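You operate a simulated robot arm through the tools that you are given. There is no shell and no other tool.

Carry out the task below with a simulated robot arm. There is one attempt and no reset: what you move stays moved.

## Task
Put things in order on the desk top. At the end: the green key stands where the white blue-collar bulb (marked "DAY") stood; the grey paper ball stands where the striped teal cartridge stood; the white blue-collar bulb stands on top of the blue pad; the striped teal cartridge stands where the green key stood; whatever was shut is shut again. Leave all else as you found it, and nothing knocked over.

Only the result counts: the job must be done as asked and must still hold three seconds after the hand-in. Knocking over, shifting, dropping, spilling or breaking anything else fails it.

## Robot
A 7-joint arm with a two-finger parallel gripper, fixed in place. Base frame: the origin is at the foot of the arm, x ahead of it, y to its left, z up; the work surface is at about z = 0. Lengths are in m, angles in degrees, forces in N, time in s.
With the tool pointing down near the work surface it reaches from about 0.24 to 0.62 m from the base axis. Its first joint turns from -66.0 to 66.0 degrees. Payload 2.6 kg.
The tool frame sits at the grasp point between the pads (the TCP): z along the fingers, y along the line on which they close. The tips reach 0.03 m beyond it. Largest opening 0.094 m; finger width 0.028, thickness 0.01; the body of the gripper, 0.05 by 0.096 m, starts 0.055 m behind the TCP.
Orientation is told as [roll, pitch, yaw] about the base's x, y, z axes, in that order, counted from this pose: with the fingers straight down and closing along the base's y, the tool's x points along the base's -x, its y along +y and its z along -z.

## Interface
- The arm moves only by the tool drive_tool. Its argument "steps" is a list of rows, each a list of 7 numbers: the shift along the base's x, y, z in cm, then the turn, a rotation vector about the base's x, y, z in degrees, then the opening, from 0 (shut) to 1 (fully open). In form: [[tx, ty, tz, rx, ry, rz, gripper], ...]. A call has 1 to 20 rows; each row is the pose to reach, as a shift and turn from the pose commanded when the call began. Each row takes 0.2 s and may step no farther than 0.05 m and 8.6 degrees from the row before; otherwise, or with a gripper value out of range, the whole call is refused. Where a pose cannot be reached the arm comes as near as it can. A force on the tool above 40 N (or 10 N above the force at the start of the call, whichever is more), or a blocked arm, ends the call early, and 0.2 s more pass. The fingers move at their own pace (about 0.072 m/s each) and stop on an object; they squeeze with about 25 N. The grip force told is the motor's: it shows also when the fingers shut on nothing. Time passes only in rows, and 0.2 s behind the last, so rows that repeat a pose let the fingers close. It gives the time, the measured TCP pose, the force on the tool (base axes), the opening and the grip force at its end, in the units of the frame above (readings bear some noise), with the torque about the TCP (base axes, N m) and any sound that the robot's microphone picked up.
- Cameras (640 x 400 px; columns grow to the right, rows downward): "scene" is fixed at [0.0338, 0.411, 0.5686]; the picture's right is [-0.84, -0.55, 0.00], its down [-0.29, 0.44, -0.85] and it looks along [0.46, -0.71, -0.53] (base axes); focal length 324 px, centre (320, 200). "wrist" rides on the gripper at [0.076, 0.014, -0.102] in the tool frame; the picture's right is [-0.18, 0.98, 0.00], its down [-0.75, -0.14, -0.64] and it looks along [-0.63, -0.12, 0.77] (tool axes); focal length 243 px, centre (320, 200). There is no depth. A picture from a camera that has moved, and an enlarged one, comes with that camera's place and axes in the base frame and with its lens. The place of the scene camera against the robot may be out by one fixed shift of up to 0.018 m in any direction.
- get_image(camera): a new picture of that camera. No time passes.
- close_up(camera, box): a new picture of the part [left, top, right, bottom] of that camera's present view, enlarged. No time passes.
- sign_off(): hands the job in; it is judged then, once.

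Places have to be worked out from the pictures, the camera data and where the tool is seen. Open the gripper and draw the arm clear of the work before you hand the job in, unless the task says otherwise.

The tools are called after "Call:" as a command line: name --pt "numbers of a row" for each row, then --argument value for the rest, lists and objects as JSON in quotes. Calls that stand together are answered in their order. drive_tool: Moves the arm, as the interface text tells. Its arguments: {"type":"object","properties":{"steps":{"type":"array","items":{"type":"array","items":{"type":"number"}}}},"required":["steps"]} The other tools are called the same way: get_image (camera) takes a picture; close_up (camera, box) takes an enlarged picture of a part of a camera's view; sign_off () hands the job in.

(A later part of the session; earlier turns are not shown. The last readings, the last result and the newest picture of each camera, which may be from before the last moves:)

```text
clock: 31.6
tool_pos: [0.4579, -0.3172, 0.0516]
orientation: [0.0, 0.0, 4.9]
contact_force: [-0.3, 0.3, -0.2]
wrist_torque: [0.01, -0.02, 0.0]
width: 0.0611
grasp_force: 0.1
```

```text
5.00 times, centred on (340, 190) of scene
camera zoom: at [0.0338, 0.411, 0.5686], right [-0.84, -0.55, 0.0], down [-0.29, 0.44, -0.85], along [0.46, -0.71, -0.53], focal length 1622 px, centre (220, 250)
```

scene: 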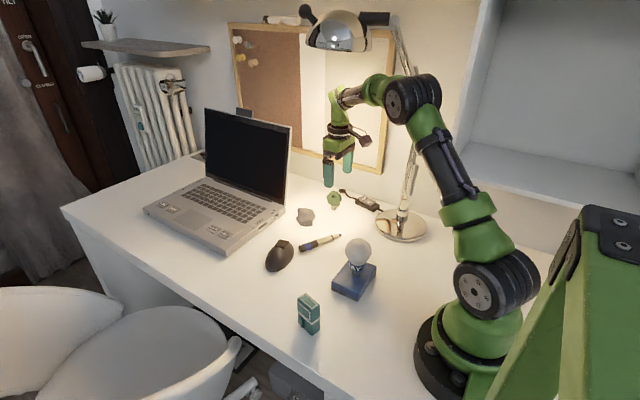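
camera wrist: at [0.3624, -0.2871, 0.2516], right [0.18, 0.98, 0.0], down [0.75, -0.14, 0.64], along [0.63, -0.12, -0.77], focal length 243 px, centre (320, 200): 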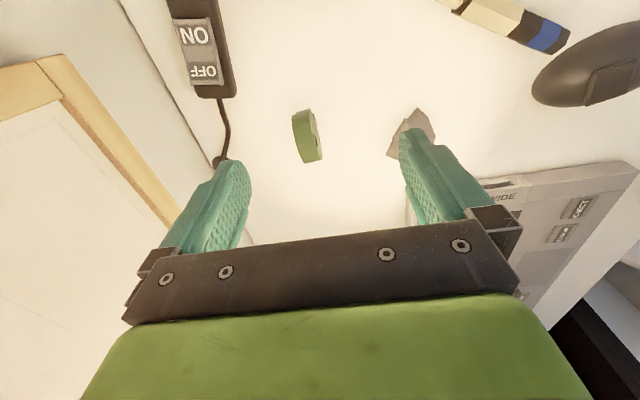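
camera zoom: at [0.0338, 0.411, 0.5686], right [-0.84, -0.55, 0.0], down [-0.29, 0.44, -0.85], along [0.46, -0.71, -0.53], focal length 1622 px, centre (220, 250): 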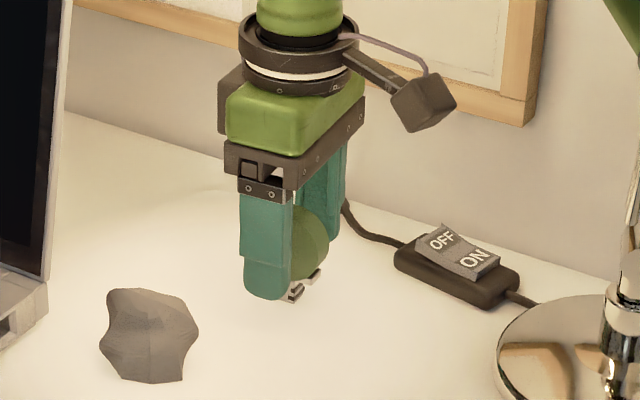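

Fingers straddle the disc nearly symmetrically. Closing gradually now.

Call:
drive_tool --pt "0 0 0 0 0 0 0.5" --pt "0 0 0 0 0 0 0.38" --pt "0 0 0 0 0 0 0.28" --pt "0 0 0 0 0 0 0.22" --pt "0 0 0 0 0 0 0.17" --pt "0 0 0 0 0 0 0.1" --pt "0 0 0 0 0 0 0" --pt "0 0 0 0 0 0 0"

Call:
close_up --camera "wrist" --box '[220, 100, 420, 260]'

Call:
close_up --camera "scene" --box '[300, 150, 380, 230]'

```text
clock: 33.4
tool_pos: [0.458, -0.3177, 0.0522]
orientation: [0.0, 0.0, 5.0]
contact_force: [0.4, -0.3, 1.0]
wrist_torque: [-0.01, 0.0, 0.0]
width: 0.0199
grasp_force: 25.0
```

```text
2.50 times, centred on (320, 180) of wrist
camera zoom: at [0.3814, -0.3102, 0.1541], right [0.1, 1.0, 0.0], down [0.76, -0.08, 0.64], along [0.64, -0.06, -0.77], focal length 606 px, centre (320, 250)
```

zoom: 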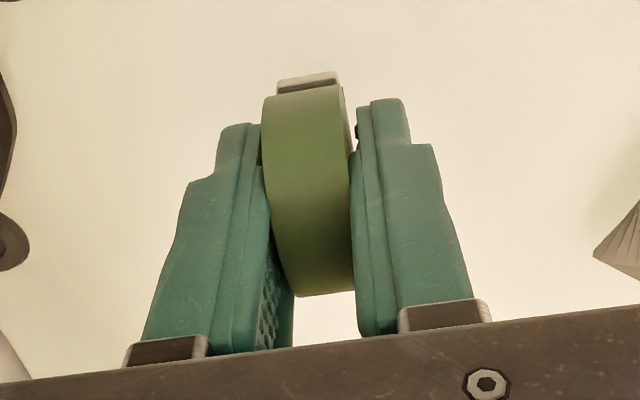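

```text
5.00 times, centred on (340, 190) of scene
camera zoom: at [0.0338, 0.411, 0.5686], right [-0.84, -0.55, 0.0], down [-0.29, 0.44, -0.85], along [0.46, -0.71, -0.53], focal length 1622 px, centre (220, 250)
```

zoom: 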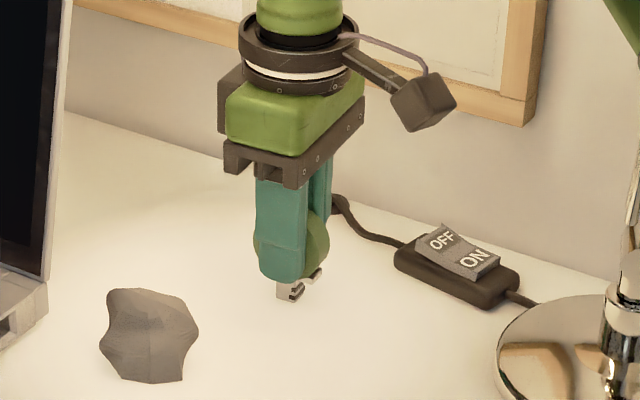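

The key is gripped (width 0.020, 25 N). I lift slowly and check that it follows.

Call:
drive_tool --pt "0 0 0.2 0 0 0 0" --pt "0 0 0.5 0 0 0 0" --pt "0 0 0.9 0 0 0 0" --pt "0 0 1.4 0 0 0 0" --pt "0 0 2.0 0 0 0 0" --pt "0 0 2.0 0 0 0 0"

Call:
close_up --camera "wrist" --box '[220, 100, 420, 260]'

Call:
close_up --camera "scene" --box '[300, 150, 380, 230]'

```text
clock: 34.8
tool_pos: [0.4585, -0.319, 0.0729]
orientation: [0.0, 0.0, 4.9]
contact_force: [0.7, -0.3, -0.9]
wrist_torque: [-0.06, 0.01, 0.01]
width: 0.0198
grasp_force: 25.2
```

```text
2.50 times, centred on (320, 180) of wrist
camera zoom: at [0.3815, -0.3112, 0.1754], right [0.1, 1.0, 0.0], down [0.76, -0.07, 0.64], along [0.64, -0.06, -0.77], focal length 606 px, centre (320, 250)
```

zoom: 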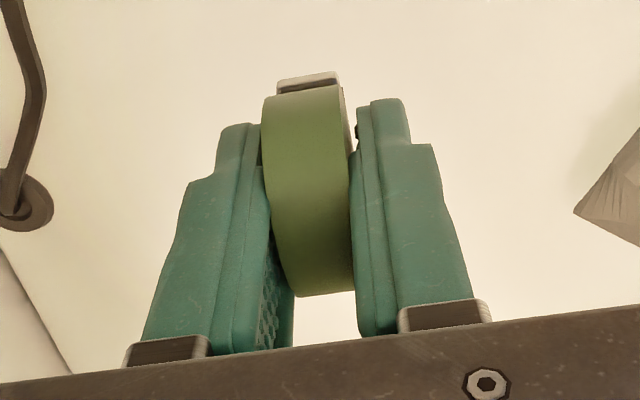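

```text
5.00 times, centred on (340, 190) of scene
camera zoom: at [0.0338, 0.411, 0.5686], right [-0.84, -0.55, 0.0], down [-0.29, 0.44, -0.85], along [0.46, -0.71, -0.53], focal length 1622 px, centre (220, 250)
```

zoom: 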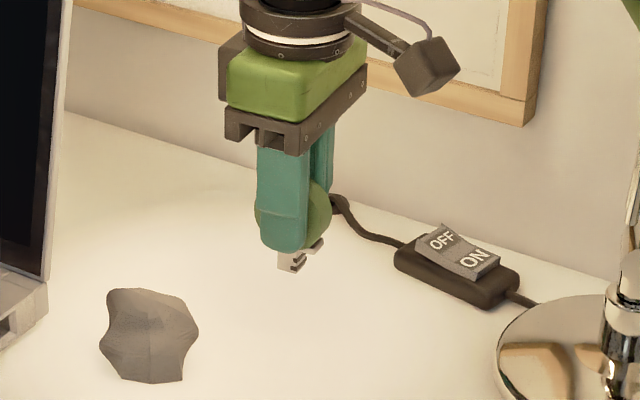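

The key is held firmly. I raise it and carry it along toward the bulb's former spot.

Call:
drive_tool --pt "0 0 0.6 0 0 0 0" --pt "0 0 1.8 0 0 0 0" --pt "0 0 3.2 0 0 0 0" --pt "0 0 4.8 0 0 0 0" --pt "0 0 6.2 0 0 0 0" --pt "0 0.5 7 0 0 0 0" --pt "-0.1 1.5 7.2 0 0 0 0" --pt "-0.2 3.2 7.2 0 0 0 0" --pt "-0.3 5.2 7.2 0 0 0 0" --pt "-0.4 7.4 7.2 0 0 0 0" --pt "-0.5 9.6 7.2 0 0 0 0" --pt "-0.6 11.8 7.2 0 0 0 0" --pt "-0.7 14 7.2 0 0 0 0" --pt "-0.8 16.2 7.2 0 0 0 0" --pt "-1 18.4 7.2 0 0 0 0" --pt "-1.1 20.4 7.2 0 0 0 0" --pt "-1.2 22 7.2 0 0 0 0" --pt "-1.2 22.8 7.2 0 0 0 0" --pt "-1.2 23 7.2 0 0 0 0"

Call:
get_image --camera "wrist"

Call:
get_image --camera "scene"

```text
clock: 38.8
tool_pos: [0.4474, -0.0866, 0.1449]
orientation: [0.0, 0.0, 4.9]
contact_force: [0.1, 0.3, -0.9]
wrist_torque: [-0.03, 0.0, 0.01]
width: 0.0192
grasp_force: 25.5
```

```text
taken
camera wrist: at [0.3702, -0.0798, 0.247], right [0.1, 1.0, 0.0], down [0.76, -0.08, 0.64], along [0.64, -0.06, -0.77], focal length 243 px, centre (320, 200)
```

wrist: 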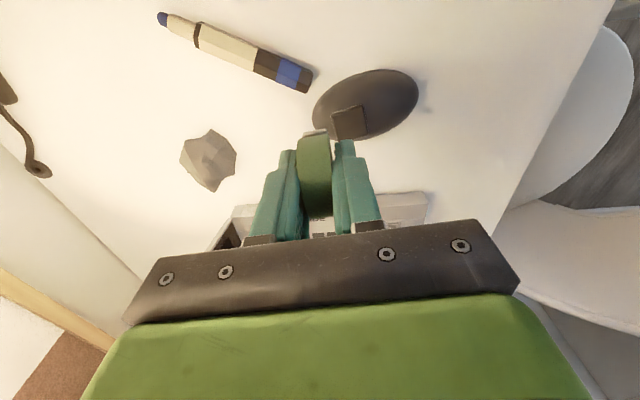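

```text
taken
```

scene: 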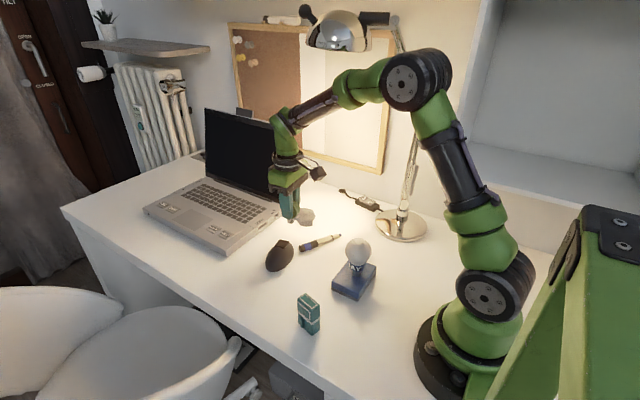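

Continuing the carry to above the bulb's old spot (TCP target 0.438, 0.0826), staying at the same height.

Call:
drive_tool --pt "0 0.4 0 0 0 0 0" --pt "-0.1 1.4 0 0 0 0 0" --pt "-0.2 3 0 0 0 0 0" --pt "-0.3 5 0 0 0 0 0" --pt "-0.4 7 0 0 0 0 0" --pt "-0.5 9 0 0 0 0 0" --pt "-0.6 11 0 0 0 0 0" --pt "-0.7 13 0 0 0 0 0" --pt "-0.8 14.8 0 0 0 0 0" --pt "-0.9 16.2 0 0 0 0 0" --pt "-0.94 16.9 0 0 0 0 0" --pt "-0.94 17.06 0 0 0 0 0" --pt "-0.94 17.06 -1 0 0 0 0" --pt "-0.94 17.06 -2.5 0 0 0 0" --pt "-0.94 17.06 -4.2 0 0 0 0" --pt "-0.94 17.06 -5.8 0 0 0 0" --pt "-0.94 17.06 -7 0 0 0 0" --pt "-0.94 17.06 -7.8 0 0 0 0" --pt "-0.94 17.06 -7.8 0 0 0 0"

Call:
get_image --camera "wrist"

Call:
close_up --camera "scene" --box '[200, 220, 300, 310]'

```text
clock: 42.8
tool_pos: [0.4376, 0.0824, 0.0663]
orientation: [0.0, 0.1, 5.0]
contact_force: [-0.3, 0.3, -0.7]
wrist_torque: [0.0, -0.02, -0.03]
width: 0.0196
grasp_force: 25.1
```

```text
taken
camera wrist: at [0.3599, 0.0899, 0.1682], right [0.1, 1.0, 0.0], down [0.76, -0.08, 0.64], along [0.64, -0.06, -0.77], focal length 243 px, centre (320, 200)
```

wrist: 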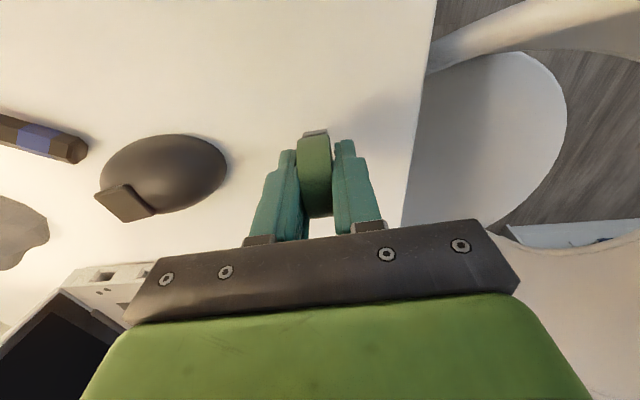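

```text
4.44 times, centred on (250, 265) of scene
camera zoom: at [0.0338, 0.411, 0.5686], right [-0.84, -0.55, 0.0], down [-0.29, 0.44, -0.85], along [0.46, -0.71, -0.53], focal length 1441 px, centre (631, -89)
```

zoom: 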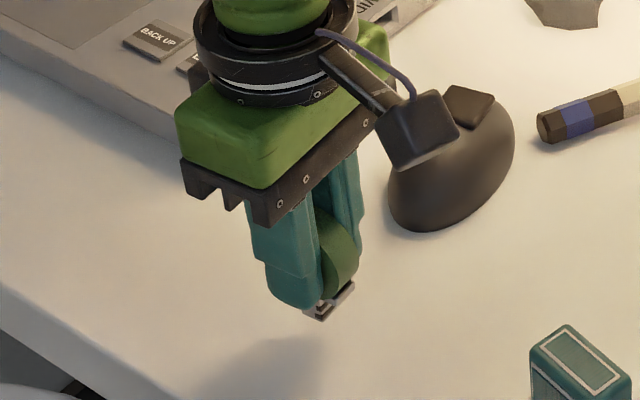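

The foot's projected landing point matches the bulb's original base pixel well. I lower the last 13 mm gently, reading force near touchdown.

Call:
drive_tool --pt "0 0 -0.4 0 0 0 0" --pt "0 0 -0.8 0 0 0 0" --pt "0 0 -1.1 0 0 0 0" --pt "0 0 -1.3 0 0 0 0" --pt "0 0 -1.3 0 0 0 0"

Call:
drive_tool --pt "0 0 -0.1 0 0 0 0" --pt "0 0 -0.1 0 0 0 0"

Call:
close_up --camera "scene" --box '[220, 240, 290, 310]'

```text
clock: 44.0
tool_pos: [0.4386, 0.0826, 0.0532]
orientation: [0.0, 0.0, 4.9]
contact_force: [-0.6, 0.1, -0.2]
wrist_torque: [0.02, 0.0, 0.01]
width: 0.0194
grasp_force: 25.2
```

```text
clock: 44.6
tool_pos: [0.439, 0.0836, 0.0528]
orientation: [-0.1, 0.1, 4.9]
contact_force: [0.3, 0.0, -1.2]
wrist_torque: [0.01, 0.01, -0.01]
width: 0.0194
grasp_force: 24.8
```

```text
5.71 times, centred on (255, 275) of scene
camera zoom: at [0.0338, 0.411, 0.5686], right [-0.84, -0.55, 0.0], down [-0.29, 0.44, -0.85], along [0.46, -0.71, -0.53], focal length 1853 px, centre (691, -229)
```

zoom: 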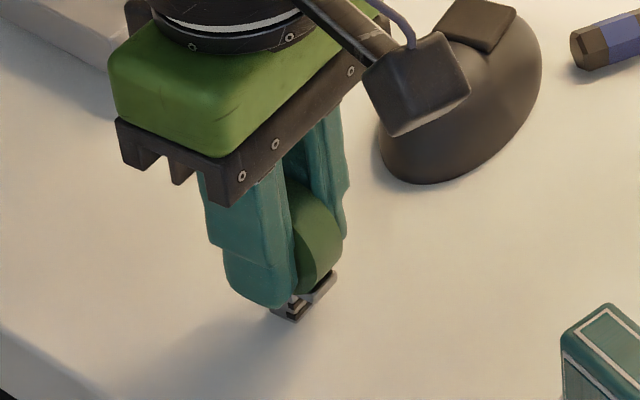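

No contact yet at the nominal height; I lower another millimetre.

Call:
drive_tool --pt "0 0 -0.05 0 0 0 0" --pt "0 0 -0.1 0 0 0 0" --pt "0 0 -0.1 0 0 0 0"

```text
clock: 45.4
tool_pos: [0.4388, 0.0825, 0.0508]
orientation: [0.1, 0.0, 5.0]
contact_force: [0.0, 0.4, 1.4]
wrist_torque: [0.04, -0.01, -0.01]
width: 0.0198
grasp_force: 24.9
```

Call:
drive_tool --pt "0 0 -0.05 0 0 0 0" --pt "0 0 -0.05 0 0 0 0"

```text
clock: 46.0
tool_pos: [0.4376, 0.0836, 0.0523]
orientation: [0.0, -0.2, 4.9]
contact_force: [-0.3, 0.9, 6.4]
wrist_torque: [0.07, 0.02, 0.03]
width: 0.0196
grasp_force: 25.1
```

The force rose to 6.4 N, so the key stands on the desk. I ease up half a millimetre and open slowly.

Call:
drive_tool --pt "0 0 0.05 0 0 0 0" --pt "0 0 0.05 0 0 0 0.15" --pt "0 0 0.05 0 0 0 0.2" --pt "0 0 0.05 0 0 0 0.23" --pt "0 0 0.05 0 0 0 0.27" --pt "0 0 0.05 0 0 0 0.35" --pt "0 0 0.05 0 0 0 0.5" --pt "0 0 0.05 0 0 0 0.65" --pt "0 0 0.05 0 0 0 0.65"

Call:
close_up --camera "wrist" --box '[220, 100, 420, 260]'

Call:
close_up --camera "scene" --box '[220, 240, 290, 310]'

```text
clock: 48.0
tool_pos: [0.4383, 0.0826, 0.0515]
orientation: [-0.1, 0.0, 4.9]
contact_force: [0.4, -0.6, -0.4]
wrist_torque: [-0.02, -0.01, 0.03]
width: 0.0613
grasp_force: 0.1
```

```text
2.50 times, centred on (320, 180) of wrist
camera zoom: at [0.3604, 0.0897, 0.1543], right [0.1, 1.0, 0.0], down [0.76, -0.08, 0.64], along [0.64, -0.06, -0.77], focal length 606 px, centre (320, 250)
```

zoom: 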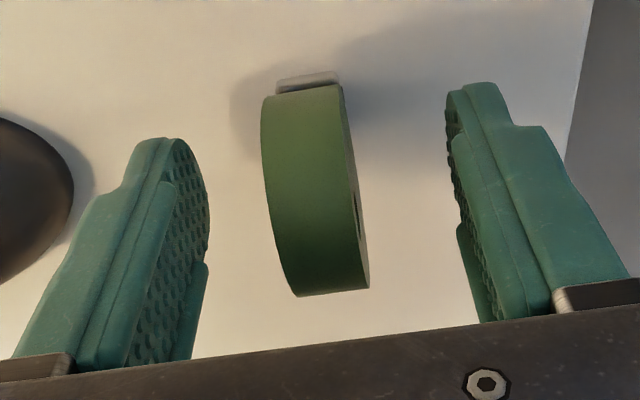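

```text
5.71 times, centred on (255, 275) of scene
camera zoom: at [0.0338, 0.411, 0.5686], right [-0.84, -0.55, 0.0], down [-0.29, 0.44, -0.85], along [0.46, -0.71, -0.53], focal length 1853 px, centre (691, -229)
```

zoom: 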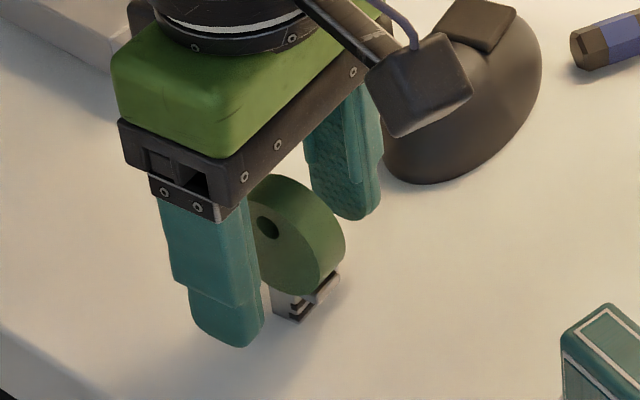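

The key stands upright on the bulb's former spot. I lift straight up off it, then move toward the cartridge and undo the 5° yaw.

Call:
drive_tool --pt "0 0 0.6 0 0 0 0.65" --pt "0 0 2 0 0 0 0.65" --pt "0 0 4 0 0 0 0.65" --pt "0 0 7 0 0 0 0.65" --pt "0 0 10 0 0 0 0.8" --pt "0 0 12.5 0 0 0 1" --pt "-2.5 -0.2 13.5 0 0 -1.5 1" --pt "-5.5 -0.4 13.5 0 0 -3 1" --pt "-8.5 -0.6 13.5 0 0 -5 1" --pt "-11.5 -0.8 13.5 0 0 -5 1" --pt "-14 -1 13.5 0 0 -5 1" --pt "-15 -1.2 13.5 0 0 -5 1" --pt "-15 -1.2 13.5 0 0 -5 1"

Call:
get_image --camera "wrist"

Call:
close_up --camera "scene" --box '[225, 250, 345, 340]'

```text
clock: 50.8
tool_pos: [0.2876, 0.0703, 0.1865]
orientation: [0.1, 0.0, -0.1]
contact_force: [-0.2, -0.2, -0.1]
wrist_torque: [0.02, -0.05, 0.01]
width: 0.0941
grasp_force: 0.2
```

```text
taken
camera wrist: at [0.2111, 0.0842, 0.2884], right [0.18, 0.98, 0.0], down [0.75, -0.14, 0.64], along [0.63, -0.12, -0.77], focal length 243 px, centre (320, 200)
```

wrist: 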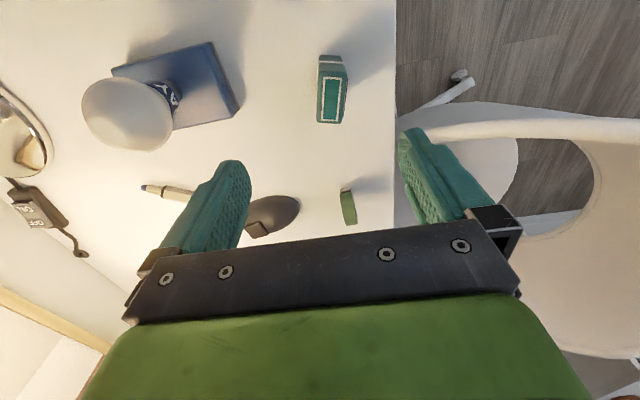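

```text
4.44 times, centred on (285, 295) of scene
camera zoom: at [0.0338, 0.411, 0.5686], right [-0.84, -0.55, 0.0], down [-0.29, 0.44, -0.85], along [0.46, -0.71, -0.53], focal length 1441 px, centre (476, -222)
```

zoom: 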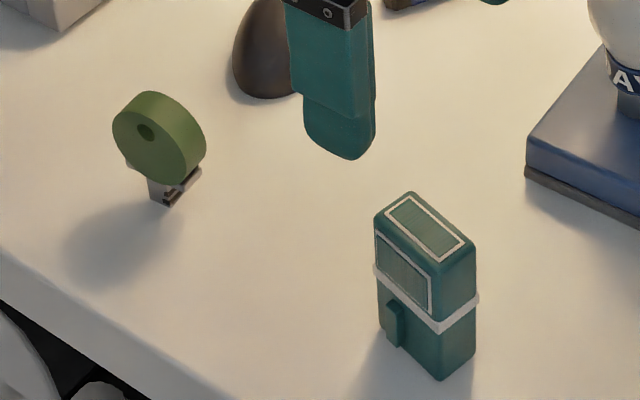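

Key and bulb both stand well. I now zoom on the cartridge from the wrist to get its pose.

Call:
close_up --camera "wrist" --box '[280, 30, 400, 140]'

Call:
close_up --camera "scene" --box '[285, 280, 335, 340]'

```text
3.64 times, centred on (340, 85) of wrist
camera zoom: at [0.2111, 0.0842, 0.2884], right [0.18, 0.98, 0.0], down [0.75, -0.14, 0.64], along [0.63, -0.12, -0.77], focal length 882 px, centre (247, 618)
```

zoom: 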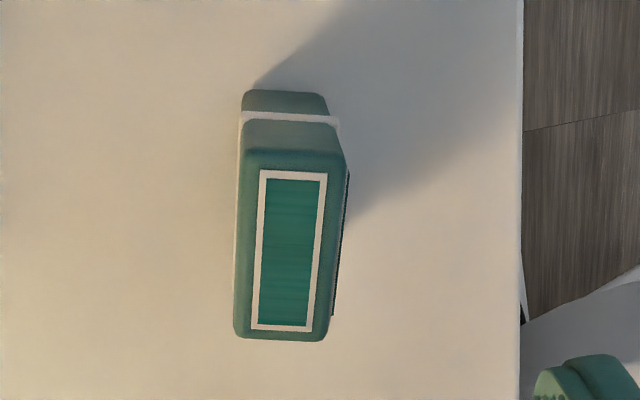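

```text
6.67 times, centred on (310, 310) of scene
camera zoom: at [0.0338, 0.411, 0.5686], right [-0.84, -0.55, 0.0], down [-0.29, 0.44, -0.85], along [0.46, -0.71, -0.53], focal length 2162 px, centre (387, -533)
```

zoom: 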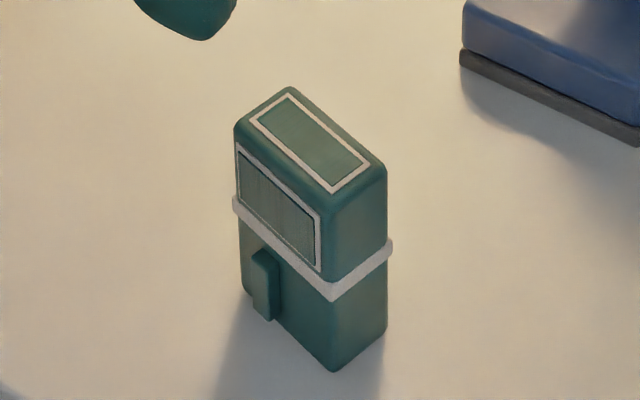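

The cartridge's centre is about (0.279, 0.081), yawed about -13.5°, 0.022 wide, about 0.07 tall, with a tab low on its +y face and a band at z of about 0.036. I'll grip above the band; first I align yaw and hover.

Call:
drive_tool --pt "-0.3 0.4 -0.5 0 0 -5 0.85" --pt "-0.6 0.8 -1.5 0 0 -10 0.65" --pt "-0.9 1.04 -2.5 0 0 -13.5 0.65" --pt "-0.9 1.04 -4.5 0 0 -13.5 0.65" --pt "-0.9 1.04 -5.7 0 0 -13.5 0.65" --pt "-0.9 1.04 -5.7 0 0 -13.5 0.65"

Call:
get_image --camera "wrist"

Call:
close_up --camera "scene" --box '[265, 230, 365, 340]'

```text
clock: 52.2
tool_pos: [0.2793, 0.0809, 0.1292]
orientation: [0.0, -0.1, -13.6]
contact_force: [0.5, 0.6, 0.7]
wrist_torque: [-0.02, -0.04, 0.02]
width: 0.0612
grasp_force: 0.0
```

```text
taken
camera wrist: at [0.2086, 0.1125, 0.2312], right [0.41, 0.91, 0.0], down [0.7, -0.31, 0.64], along [0.59, -0.26, -0.77], focal length 243 px, centre (320, 200)
```

wrist: 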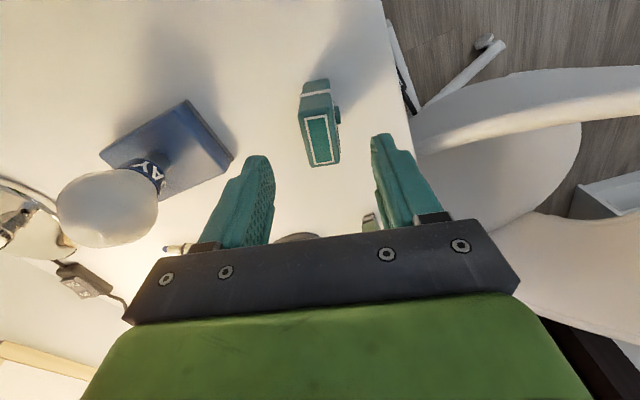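

```text
3.64 times, centred on (315, 285) of scene
camera zoom: at [0.0338, 0.411, 0.5686], right [-0.84, -0.55, 0.0], down [-0.29, 0.44, -0.85], along [0.46, -0.71, -0.53], focal length 1179 px, centre (338, -109)
```

zoom: 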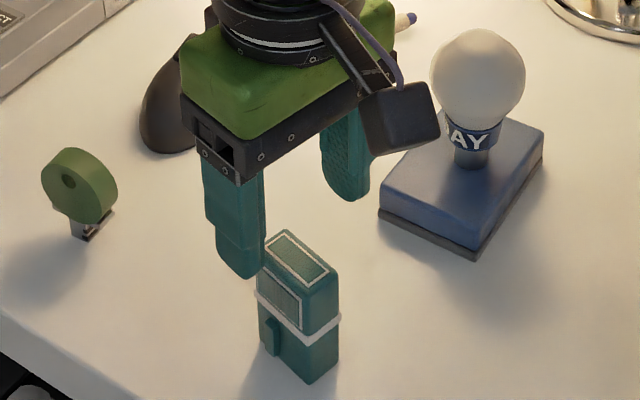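

Call:
close_up --camera "wrist" --box '[260, 60, 380, 180]'

```text
3.33 times, centred on (320, 120) of wrist
camera zoom: at [0.2086, 0.1125, 0.2312], right [0.41, 0.91, 0.0], down [0.7, -0.31, 0.64], along [0.59, -0.26, -0.77], focal length 809 px, centre (320, 467)
```

zoom: 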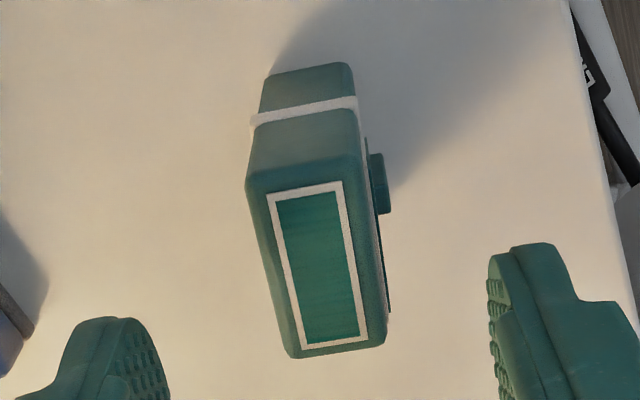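

Alignment is within about 1° and 2 mm. I descend to TCP z of about 0.070 so the tips stay above the band.

Call:
drive_tool --pt "0.1 0 -1.5 0 0 0 0.65" --pt "0.1 0 -3 0 0 0 0.65" --pt "0.1 0 -4.5 0 0 0 0.65" --pt "0.1 0 -5.5 0 0 0 0.65" --pt "0.1 0 -5.9 0 0 0 0.65" --pt "0.1 0 -5.9 0 0 0 0.65"

Call:
close_up --camera "wrist" --box '[220, 80, 420, 240]'

Call:
close_up --camera "scene" --box '[265, 240, 355, 340]'

```text
clock: 53.6
tool_pos: [0.2803, 0.081, 0.0696]
orientation: [0.1, 0.1, -13.5]
contact_force: [-0.7, -0.2, 0.0]
wrist_torque: [0.02, 0.01, 0.01]
width: 0.0611
grasp_force: 0.0
```

```text
2.50 times, centred on (320, 160) of wrist
camera zoom: at [0.209, 0.1121, 0.1727], right [0.41, 0.91, 0.0], down [0.7, -0.31, 0.64], along [0.59, -0.26, -0.77], focal length 606 px, centre (320, 300)
```

zoom: 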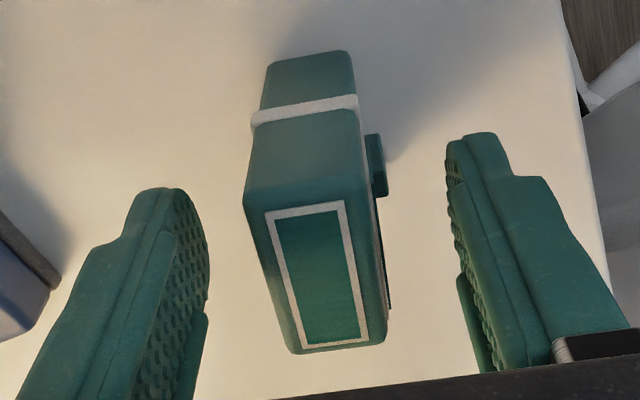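

```text
4.00 times, centred on (310, 290) of scene
camera zoom: at [0.0338, 0.411, 0.5686], right [-0.84, -0.55, 0.0], down [-0.29, 0.44, -0.85], along [0.46, -0.71, -0.53], focal length 1297 px, centre (360, -160)
```

zoom: 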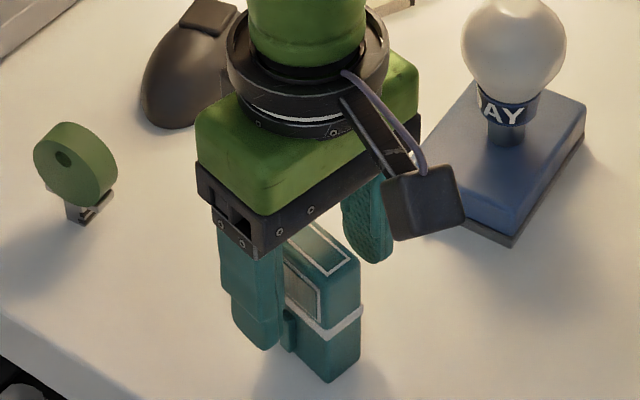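

Fingers straddle the upper body, above the band. Closing gradually.

Call:
drive_tool --pt "0.1 -0.05 0 0 0 0 0.5" --pt "0.1 -0.05 0 0 0 0 0.4" --pt "0.1 -0.05 0 0 0 0 0.32" --pt "0.1 -0.05 0 0 0 0 0.26" --pt "0.1 -0.05 0 0 0 0 0.2" --pt "0.1 -0.05 0 0 0 0 0.1" --pt "0.1 -0.05 0 0 0 0 0" --pt "0.1 -0.05 0 0 0 0 0"

Call:
close_up --camera "wrist" --box '[220, 80, 420, 240]'

Call:
close_up --camera "scene" --box '[265, 240, 355, 340]'

```text
clock: 55.4
tool_pos: [0.2811, 0.0803, 0.0706]
orientation: [0.0, -0.1, -13.5]
contact_force: [-0.5, 0.1, -0.1]
wrist_torque: [-0.02, -0.01, -0.01]
width: 0.0279
grasp_force: 25.4
```

```text
2.50 times, centred on (320, 160) of wrist
camera zoom: at [0.2098, 0.1112, 0.1732], right [0.41, 0.91, 0.0], down [0.7, -0.31, 0.64], along [0.59, -0.26, -0.77], focal length 606 px, centre (320, 300)
```

zoom: 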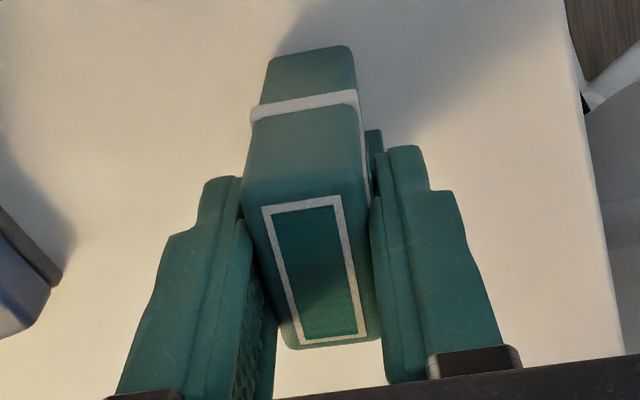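

```text
4.00 times, centred on (310, 290) of scene
camera zoom: at [0.0338, 0.411, 0.5686], right [-0.84, -0.55, 0.0], down [-0.29, 0.44, -0.85], along [0.46, -0.71, -0.53], focal length 1297 px, centre (360, -160)
```

zoom: 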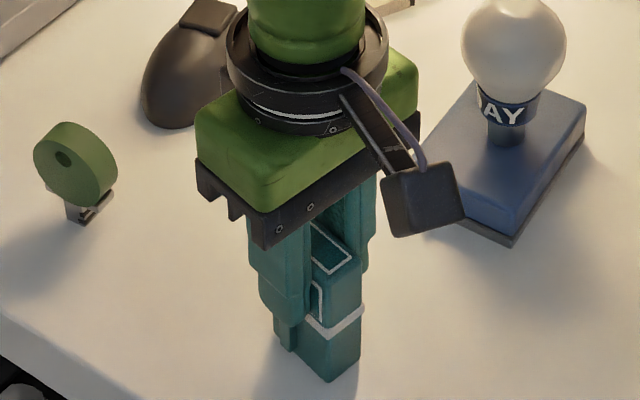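

The cartridge is gripped (width 0.028). I lift slowly and verify that it follows.

Call:
drive_tool --pt "0 0 0.2 0 0 0 0" --pt "0 0 0.5 0 0 0 0" --pt "0 0 0.9 0 0 0 0" --pt "0 0 1.4 0 0 0 0" --pt "0 0 2.0 0 0 0 0" --pt "0 0 2.0 0 0 0 0"

Call:
close_up --camera "wrist" --box '[220, 80, 420, 240]'

Call:
close_up --camera "scene" --box '[265, 240, 355, 340]'

```text
clock: 56.8
tool_pos: [0.2811, 0.0804, 0.0919]
orientation: [0.1, 0.0, -13.4]
contact_force: [-1.0, -0.4, -0.4]
wrist_torque: [-0.02, 0.0, -0.01]
width: 0.0275
grasp_force: 25.2
```

```text
2.50 times, centred on (320, 160) of wrist
camera zoom: at [0.2096, 0.1112, 0.1937], right [0.41, 0.91, 0.0], down [0.7, -0.31, 0.64], along [0.59, -0.26, -0.77], focal length 606 px, centre (320, 300)
```

zoom: 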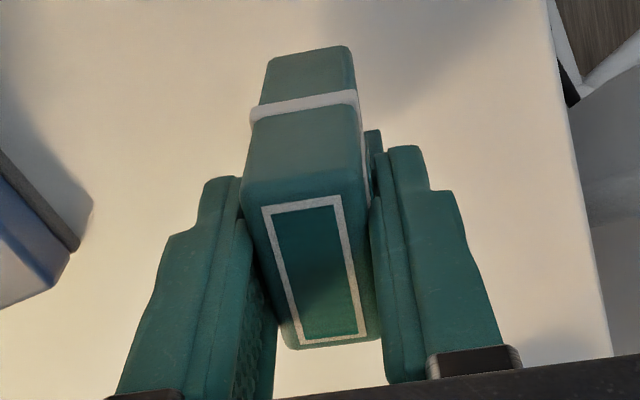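

```text
4.00 times, centred on (310, 290) of scene
camera zoom: at [0.0338, 0.411, 0.5686], right [-0.84, -0.55, 0.0], down [-0.29, 0.44, -0.85], along [0.46, -0.71, -0.53], focal length 1297 px, centre (360, -160)
```

zoom: 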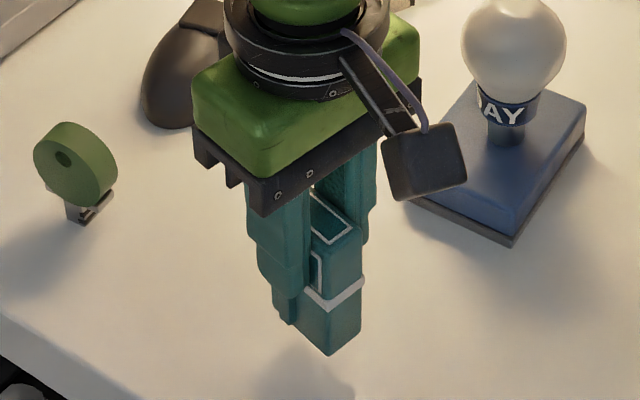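

It is securely held. I raise it and carry it away from the bulb and key, arcing toward the old key spot.

Call:
drive_tool --pt "0 0 0.6 0 0 0 0" --pt "0 0 1.8 0 0 0 0" --pt "0 0 3.4 0 0 0 0" --pt "0 0 5.2 0 0 0 0" --pt "0.3 -0.2 6.8 0 0 0 0" --pt "1.2 -0.9 7.8 0 0 0 0" --pt "2.6 -2 8 0 0 0 0" --pt "4.3 -3.4 8 0 0 0 0" --pt "6 -4.8 8 0 0 0 0" --pt "7.7 -6.2 8 0 0 0 0" --pt "9.3 -7.7 8 0 0 0 0" --pt "10.5 -9.4 8 0 0 0 0" --pt "11.3 -11.3 8 0 0 0 0" --pt "11.9 -13.3 8 0 0 0 0" --pt "12.5 -15.4 8 0 0 0 0" --pt "13 -17.5 8 0 0 0 0" --pt "13.4 -19.5 8 0 0 0 0" --pt "13.7 -21.2 8 0 0 0 0" --pt "13.9 -22.4 8 0 0 0 0" --pt "13.9 -23 8 0 0 0 0"

Call:
get_image --camera "wrist"

Call:
get_image --camera "scene"

```text
clock: 61.0
tool_pos: [0.4197, -0.15, 0.1699]
orientation: [0.0, 0.1, -13.4]
contact_force: [0.2, -0.3, -0.8]
wrist_torque: [0.07, 0.02, 0.02]
width: 0.0276
grasp_force: 24.9
```

```text
taken
camera wrist: at [0.3492, -0.1183, 0.2727], right [0.41, 0.91, 0.0], down [0.7, -0.31, 0.64], along [0.59, -0.26, -0.77], focal length 243 px, centre (320, 200)
```

wrist: 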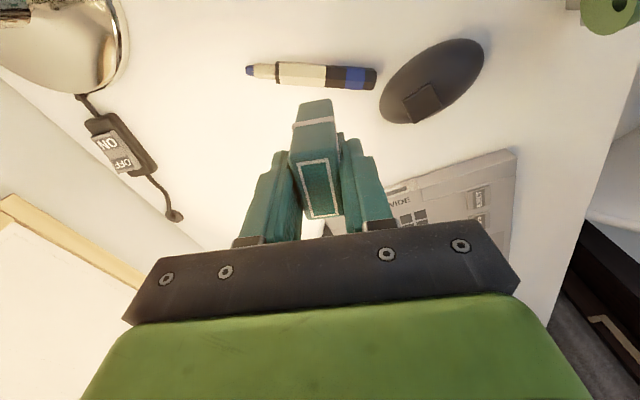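

```text
taken
```

scene: 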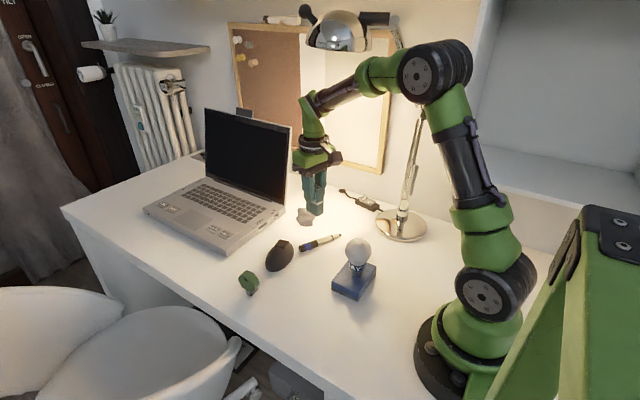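

The cartridge is steady. I carry on to the old key spot at (0.459, -0.3174) and descend part way.

Call:
drive_tool --pt "0.1 -0.5 0 0 0 0 0" --pt "0.4 -1.6 -0.5 0 0 0 0" --pt "0.8 -3.4 -1 0 0 0 0" --pt "1.3 -5.4 -1.5 0 0 0 0" --pt "1.8 -7.6 -2 0 0 0 0" --pt "2.3 -9.8 -2.5 0 0 0 0" --pt "2.8 -12 -3 0 0 0 0" --pt "3.3 -14 -3 0 0 0 0" --pt "3.7 -15.7 -3 0 0 0 0" --pt "3.9 -16.6 -3 0 0 0 0" --pt "3.9 -16.79 -3.2 0 0 0 0" --pt "3.9 -16.79 -4.2 0 0 0 0" --pt "3.9 -16.79 -5.6 0 0 0 0" --pt "3.9 -16.79 -7 0 0 0 0" --pt "3.9 -16.79 -8.2 0 0 0 0" --pt "3.9 -16.79 -8.8 0 0 0 0" --pt "3.9 -16.79 -8.8 0 0 0 0"

Call:
get_image --camera "wrist"

Call:
close_up --camera "scene" --box '[295, 140, 385, 230]'

```text
clock: 64.6
tool_pos: [0.4597, -0.3168, 0.0813]
orientation: [-0.1, 0.1, -13.6]
contact_force: [-0.6, -0.6, -0.6]
wrist_torque: [-0.01, -0.02, -0.01]
width: 0.0274
grasp_force: 25.0
```

```text
taken
camera wrist: at [0.3883, -0.2861, 0.1841], right [0.41, 0.91, 0.0], down [0.7, -0.31, 0.64], along [0.59, -0.26, -0.77], focal length 243 px, centre (320, 200)
```

wrist: 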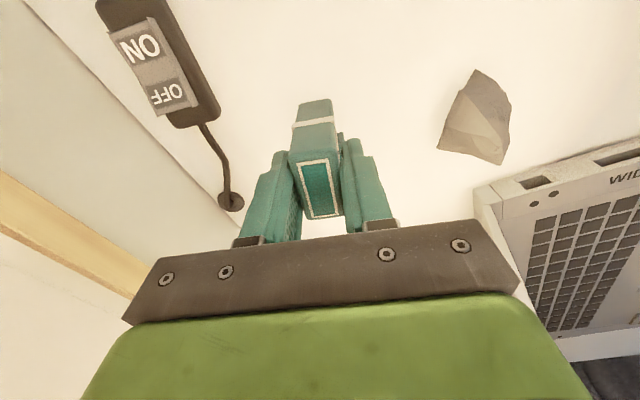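

```text
4.44 times, centred on (340, 185) of scene
camera zoom: at [0.0338, 0.411, 0.5686], right [-0.84, -0.55, 0.0], down [-0.29, 0.44, -0.85], along [0.46, -0.71, -0.53], focal length 1441 px, centre (231, 267)
```

zoom: 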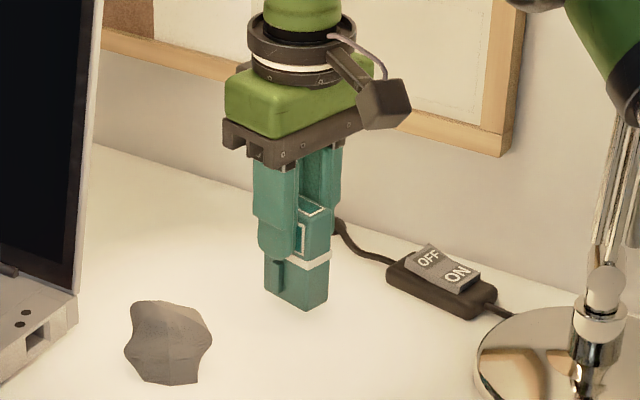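

The landing spot matches the key's old foot position in the scene view within about 1 px. I lower the last centimetre gently.

Call:
drive_tool --pt "0 0 -0.4 0 0 0 0" --pt "0 0 -0.8 0 0 0 0" --pt "0 0 -1.1 0 0 0 0" --pt "0 0 -1.1 0 0 0 0"

Call:
drive_tool --pt "0 0 -0.1 0 0 0 0" --pt "0 0 -0.1 0 0 0 0"

Call:
drive_tool --pt "0 0 -0.05 0 0 0 0" --pt "0 0 -0.05 0 0 0 0"

```text
clock: 65.6
tool_pos: [0.4593, -0.3175, 0.0717]
orientation: [0.1, 0.0, -13.6]
contact_force: [0.0, 0.3, -0.4]
wrist_torque: [-0.01, 0.0, 0.01]
width: 0.0274
grasp_force: 25.1
```

```text
clock: 66.2
tool_pos: [0.4599, -0.318, 0.0704]
orientation: [-0.1, 0.1, -13.5]
contact_force: [-0.9, 1.0, 3.6]
wrist_torque: [0.03, 0.07, 0.0]
width: 0.0275
grasp_force: 25.7
```

```text
clock: 66.8
tool_pos: [0.4592, -0.3198, 0.0703]
orientation: [0.1, -0.1, -13.5]
contact_force: [-1.6, 1.8, 12.0]
wrist_torque: [0.06, 0.23, -0.01]
width: 0.0278
grasp_force: 25.3
```

Firm contact at 12 N. I ease up 0.8 mm and open slowly.

Call:
drive_tool --pt "0 0 0.08 0 0 0 0" --pt "0 0 0.08 0 0 0 0.2" --pt "0 0 0.08 0 0 0 0.28" --pt "0 0 0.08 0 0 0 0.32" --pt "0 0 0.08 0 0 0 0.37" --pt "0 0 0.08 0 0 0 0.45" --pt "0 0 0.08 0 0 0 0.55" --pt "0 0 0.08 0 0 0 0.7" --pt "0 0 0.08 0 0 0 0.7"

Call:
get_image --camera "wrist"

Call:
close_up --camera "scene" --box '[295, 140, 385, 230]'

```text
clock: 68.8
tool_pos: [0.4592, -0.3181, 0.0703]
orientation: [0.0, 0.0, -13.7]
contact_force: [-0.1, -0.3, 0.2]
wrist_torque: [-0.02, -0.03, -0.01]
width: 0.0656
grasp_force: 0.1
```

```text
taken
camera wrist: at [0.3875, -0.2862, 0.1728], right [0.41, 0.91, 0.0], down [0.7, -0.31, 0.64], along [0.59, -0.26, -0.77], focal length 243 px, centre (320, 200)
```

wrist: 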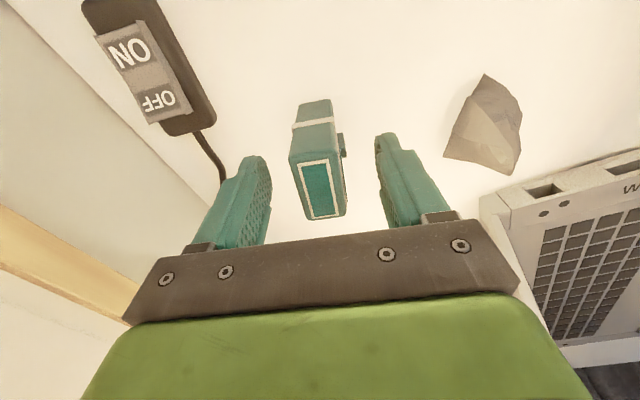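

```text
4.44 times, centred on (340, 185) of scene
camera zoom: at [0.0338, 0.411, 0.5686], right [-0.84, -0.55, 0.0], down [-0.29, 0.44, -0.85], along [0.46, -0.71, -0.53], focal length 1441 px, centre (231, 267)
```

zoom: 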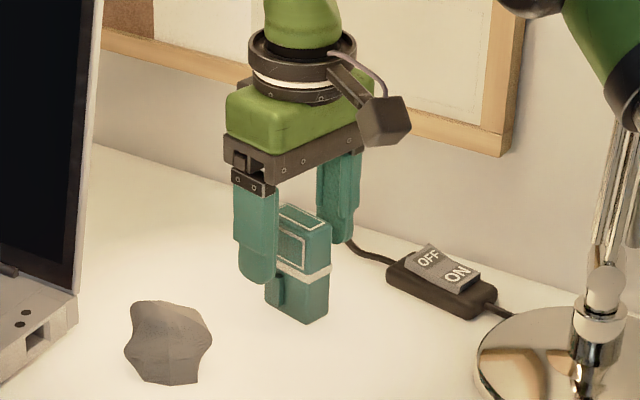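

The cartridge stands at the key's old spot. I lift straight up and move toward the paper ball for a look.

Call:
drive_tool --pt "0 0 0.6 0 0 0 0.7" --pt "0 0 2 0 0 0 0.7" --pt "0 0 4 0 0 0 0.7" --pt "0 0 6.5 0 0 0 0.8" --pt "0 0 8 0 0 0 1" --pt "0.5 2 8 0 0 3 1" --pt "1 5 8 0 0 8 1" --pt "1.2 8 8 0 0 13.5 1" --pt "1.2 10 8 0 0 13.5 1" --pt "1.2 10 8 0 0 13.5 1"

Call:
get_image --camera "wrist"

Call:
close_up --camera "scene" --box '[275, 140, 375, 240]'

```text
clock: 71.0
tool_pos: [0.4711, -0.2181, 0.1523]
orientation: [0.0, -0.1, 0.0]
contact_force: [-0.5, 0.7, 0.8]
wrist_torque: [0.0, -0.02, 0.0]
width: 0.0942
grasp_force: 0.0
```

```text
taken
camera wrist: at [0.3938, -0.204, 0.2541], right [0.18, 0.98, 0.0], down [0.75, -0.14, 0.64], along [0.63, -0.12, -0.77], focal length 243 px, centre (320, 200)
```

wrist: 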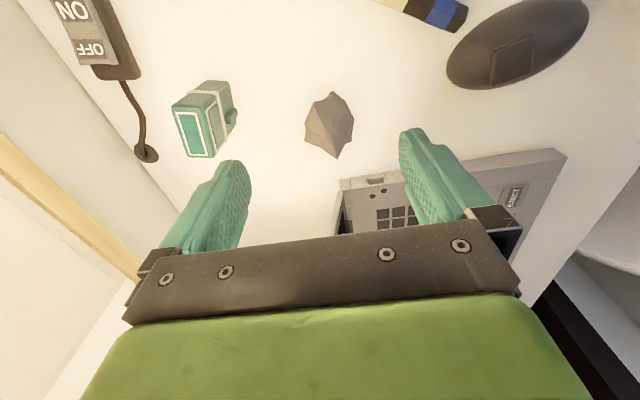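

```text
4.00 times, centred on (325, 190) of scene
camera zoom: at [0.0338, 0.411, 0.5686], right [-0.84, -0.55, 0.0], down [-0.29, 0.44, -0.85], along [0.46, -0.71, -0.53], focal length 1297 px, centre (300, 240)
```

zoom: 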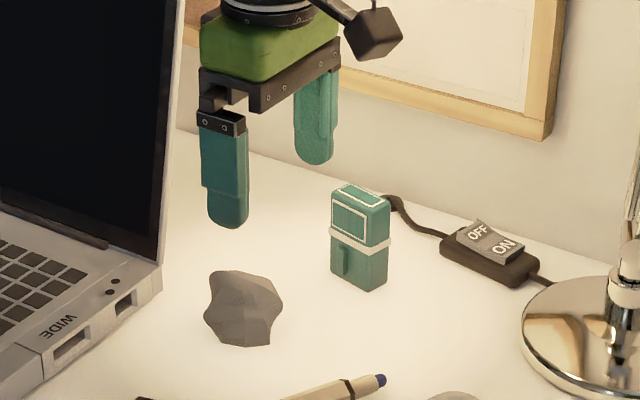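

Call:
close_up --camera "wrist" --box '[280, 70, 380, 180]'

Call:
close_up --camera "scene" --box '[285, 195, 335, 235]'

```text
3.64 times, centred on (330, 125) of wrist
camera zoom: at [0.3938, -0.204, 0.2541], right [0.18, 0.98, 0.0], down [0.75, -0.14, 0.64], along [0.63, -0.12, -0.77], focal length 882 px, centre (284, 473)
```

zoom: 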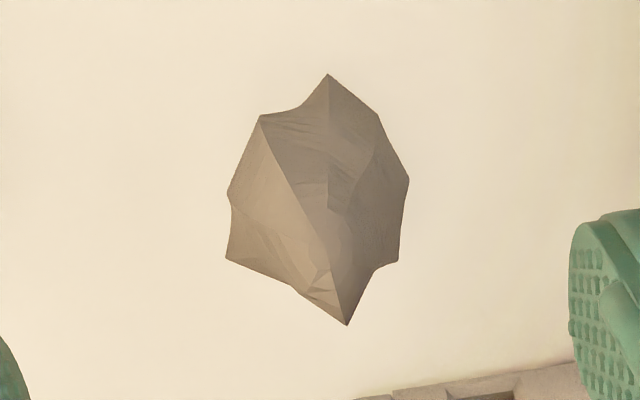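

```text
10.00 times, centred on (310, 215) of scene
camera zoom: at [0.0338, 0.411, 0.5686], right [-0.84, -0.55, 0.0], down [-0.29, 0.44, -0.85], along [0.46, -0.71, -0.53], focal length 3243 px, centre (420, 50)
```

zoom: 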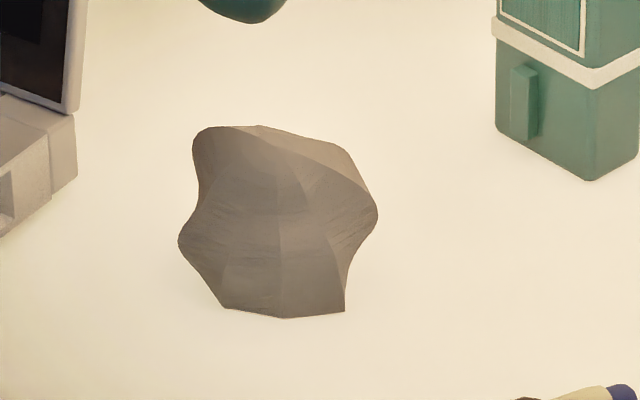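

The ball's centre is about (0.491, -0.213), 0.05 wide in y, with fairly upright sides facing ±y. I align above it with a 0.8 opening and check.

Call:
drive_tool --pt "1 0.2 -1 0 0 0 0.9" --pt "2 0.44 -2.5 0 0 0 0.8" --pt "2 0.44 -4.5 0 0 0 0.8" --pt "2 0.44 -5.5 0 0 0 0.8" --pt "2 0.44 -5.5 0 0 0 0.8"

Call:
close_up --camera "wrist" --box '[200, 60, 440, 240]'

Call:
close_up --camera "scene" --box '[270, 150, 370, 240]'

```text
clock: 72.2
tool_pos: [0.4906, -0.2127, 0.0957]
orientation: [0.0, 0.1, -0.2]
contact_force: [0.1, 0.6, 0.4]
wrist_torque: [0.03, -0.02, -0.01]
width: 0.0752
grasp_force: 0.1
```

```text
2.22 times, centred on (320, 150) of wrist
camera zoom: at [0.4138, -0.1993, 0.1984], right [0.18, 0.98, 0.0], down [0.75, -0.14, 0.64], along [0.63, -0.12, -0.77], focal length 539 px, centre (320, 311)
```

zoom: 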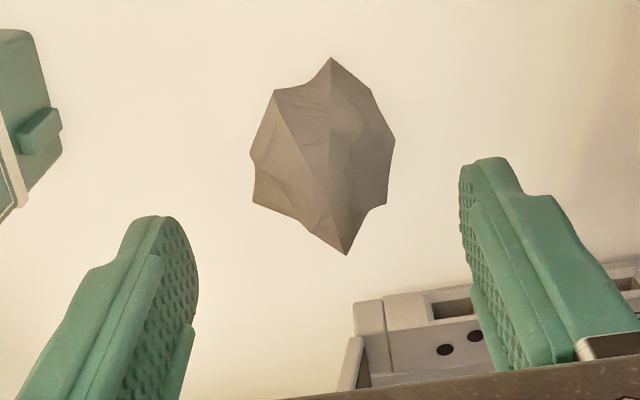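

```text
4.44 times, centred on (320, 195) of scene
camera zoom: at [0.0338, 0.411, 0.5686], right [-0.84, -0.55, 0.0], down [-0.29, 0.44, -0.85], along [0.46, -0.71, -0.53], focal length 1441 px, centre (320, 222)
```

zoom: 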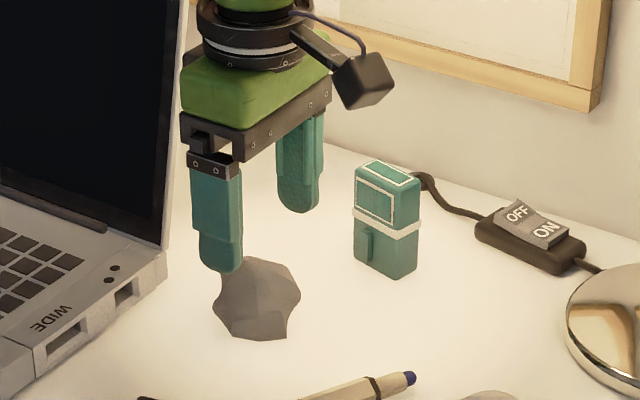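

Centred. I descend around the ball to TCP z of about 0.036 (tips about 6 mm above the desk).

Call:
drive_tool --pt "0 0 -1.5 0 0 0 0.8" --pt "0 0 -3 0 0 0 0.8" --pt "0 0 -4.5 0 0 0 0.8" --pt "0 0 -5.6 0 0 0 0.8" --pt "0 0 -6 0 0 0 0.8" --pt "0 0 -6 0 0 0 0.8"

Call:
close_up --camera "wrist" --box '[200, 60, 440, 240]'

Call:
close_up --camera "scene" --box '[270, 150, 370, 240]'

```text
clock: 73.6
tool_pos: [0.4911, -0.2131, 0.0363]
orientation: [0.0, 0.1, -0.1]
contact_force: [0.4, 0.8, -0.2]
wrist_torque: [0.0, 0.04, -0.01]
width: 0.0752
grasp_force: 0.0
```

```text
2.22 times, centred on (320, 150) of wrist
camera zoom: at [0.4142, -0.1997, 0.1385], right [0.19, 0.98, 0.0], down [0.75, -0.14, 0.64], along [0.63, -0.12, -0.77], focal length 539 px, centre (320, 311)
```

zoom: 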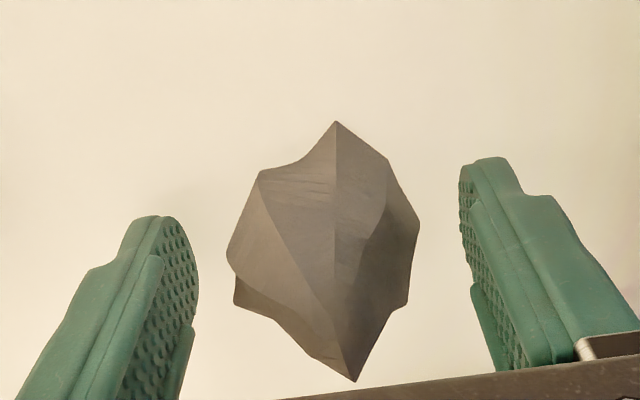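

```text
4.44 times, centred on (320, 195) of scene
camera zoom: at [0.0338, 0.411, 0.5686], right [-0.84, -0.55, 0.0], down [-0.29, 0.44, -0.85], along [0.46, -0.71, -0.53], focal length 1441 px, centre (320, 222)
```

zoom: 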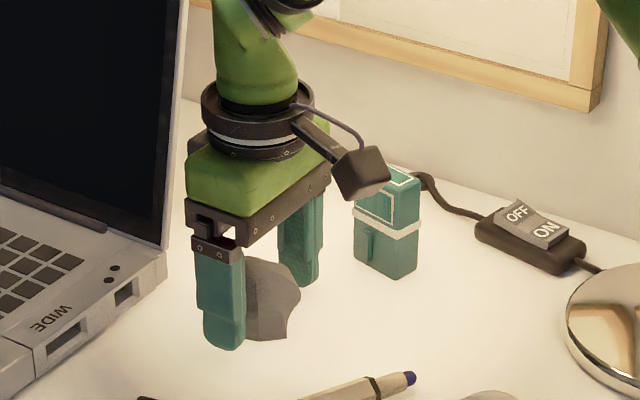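

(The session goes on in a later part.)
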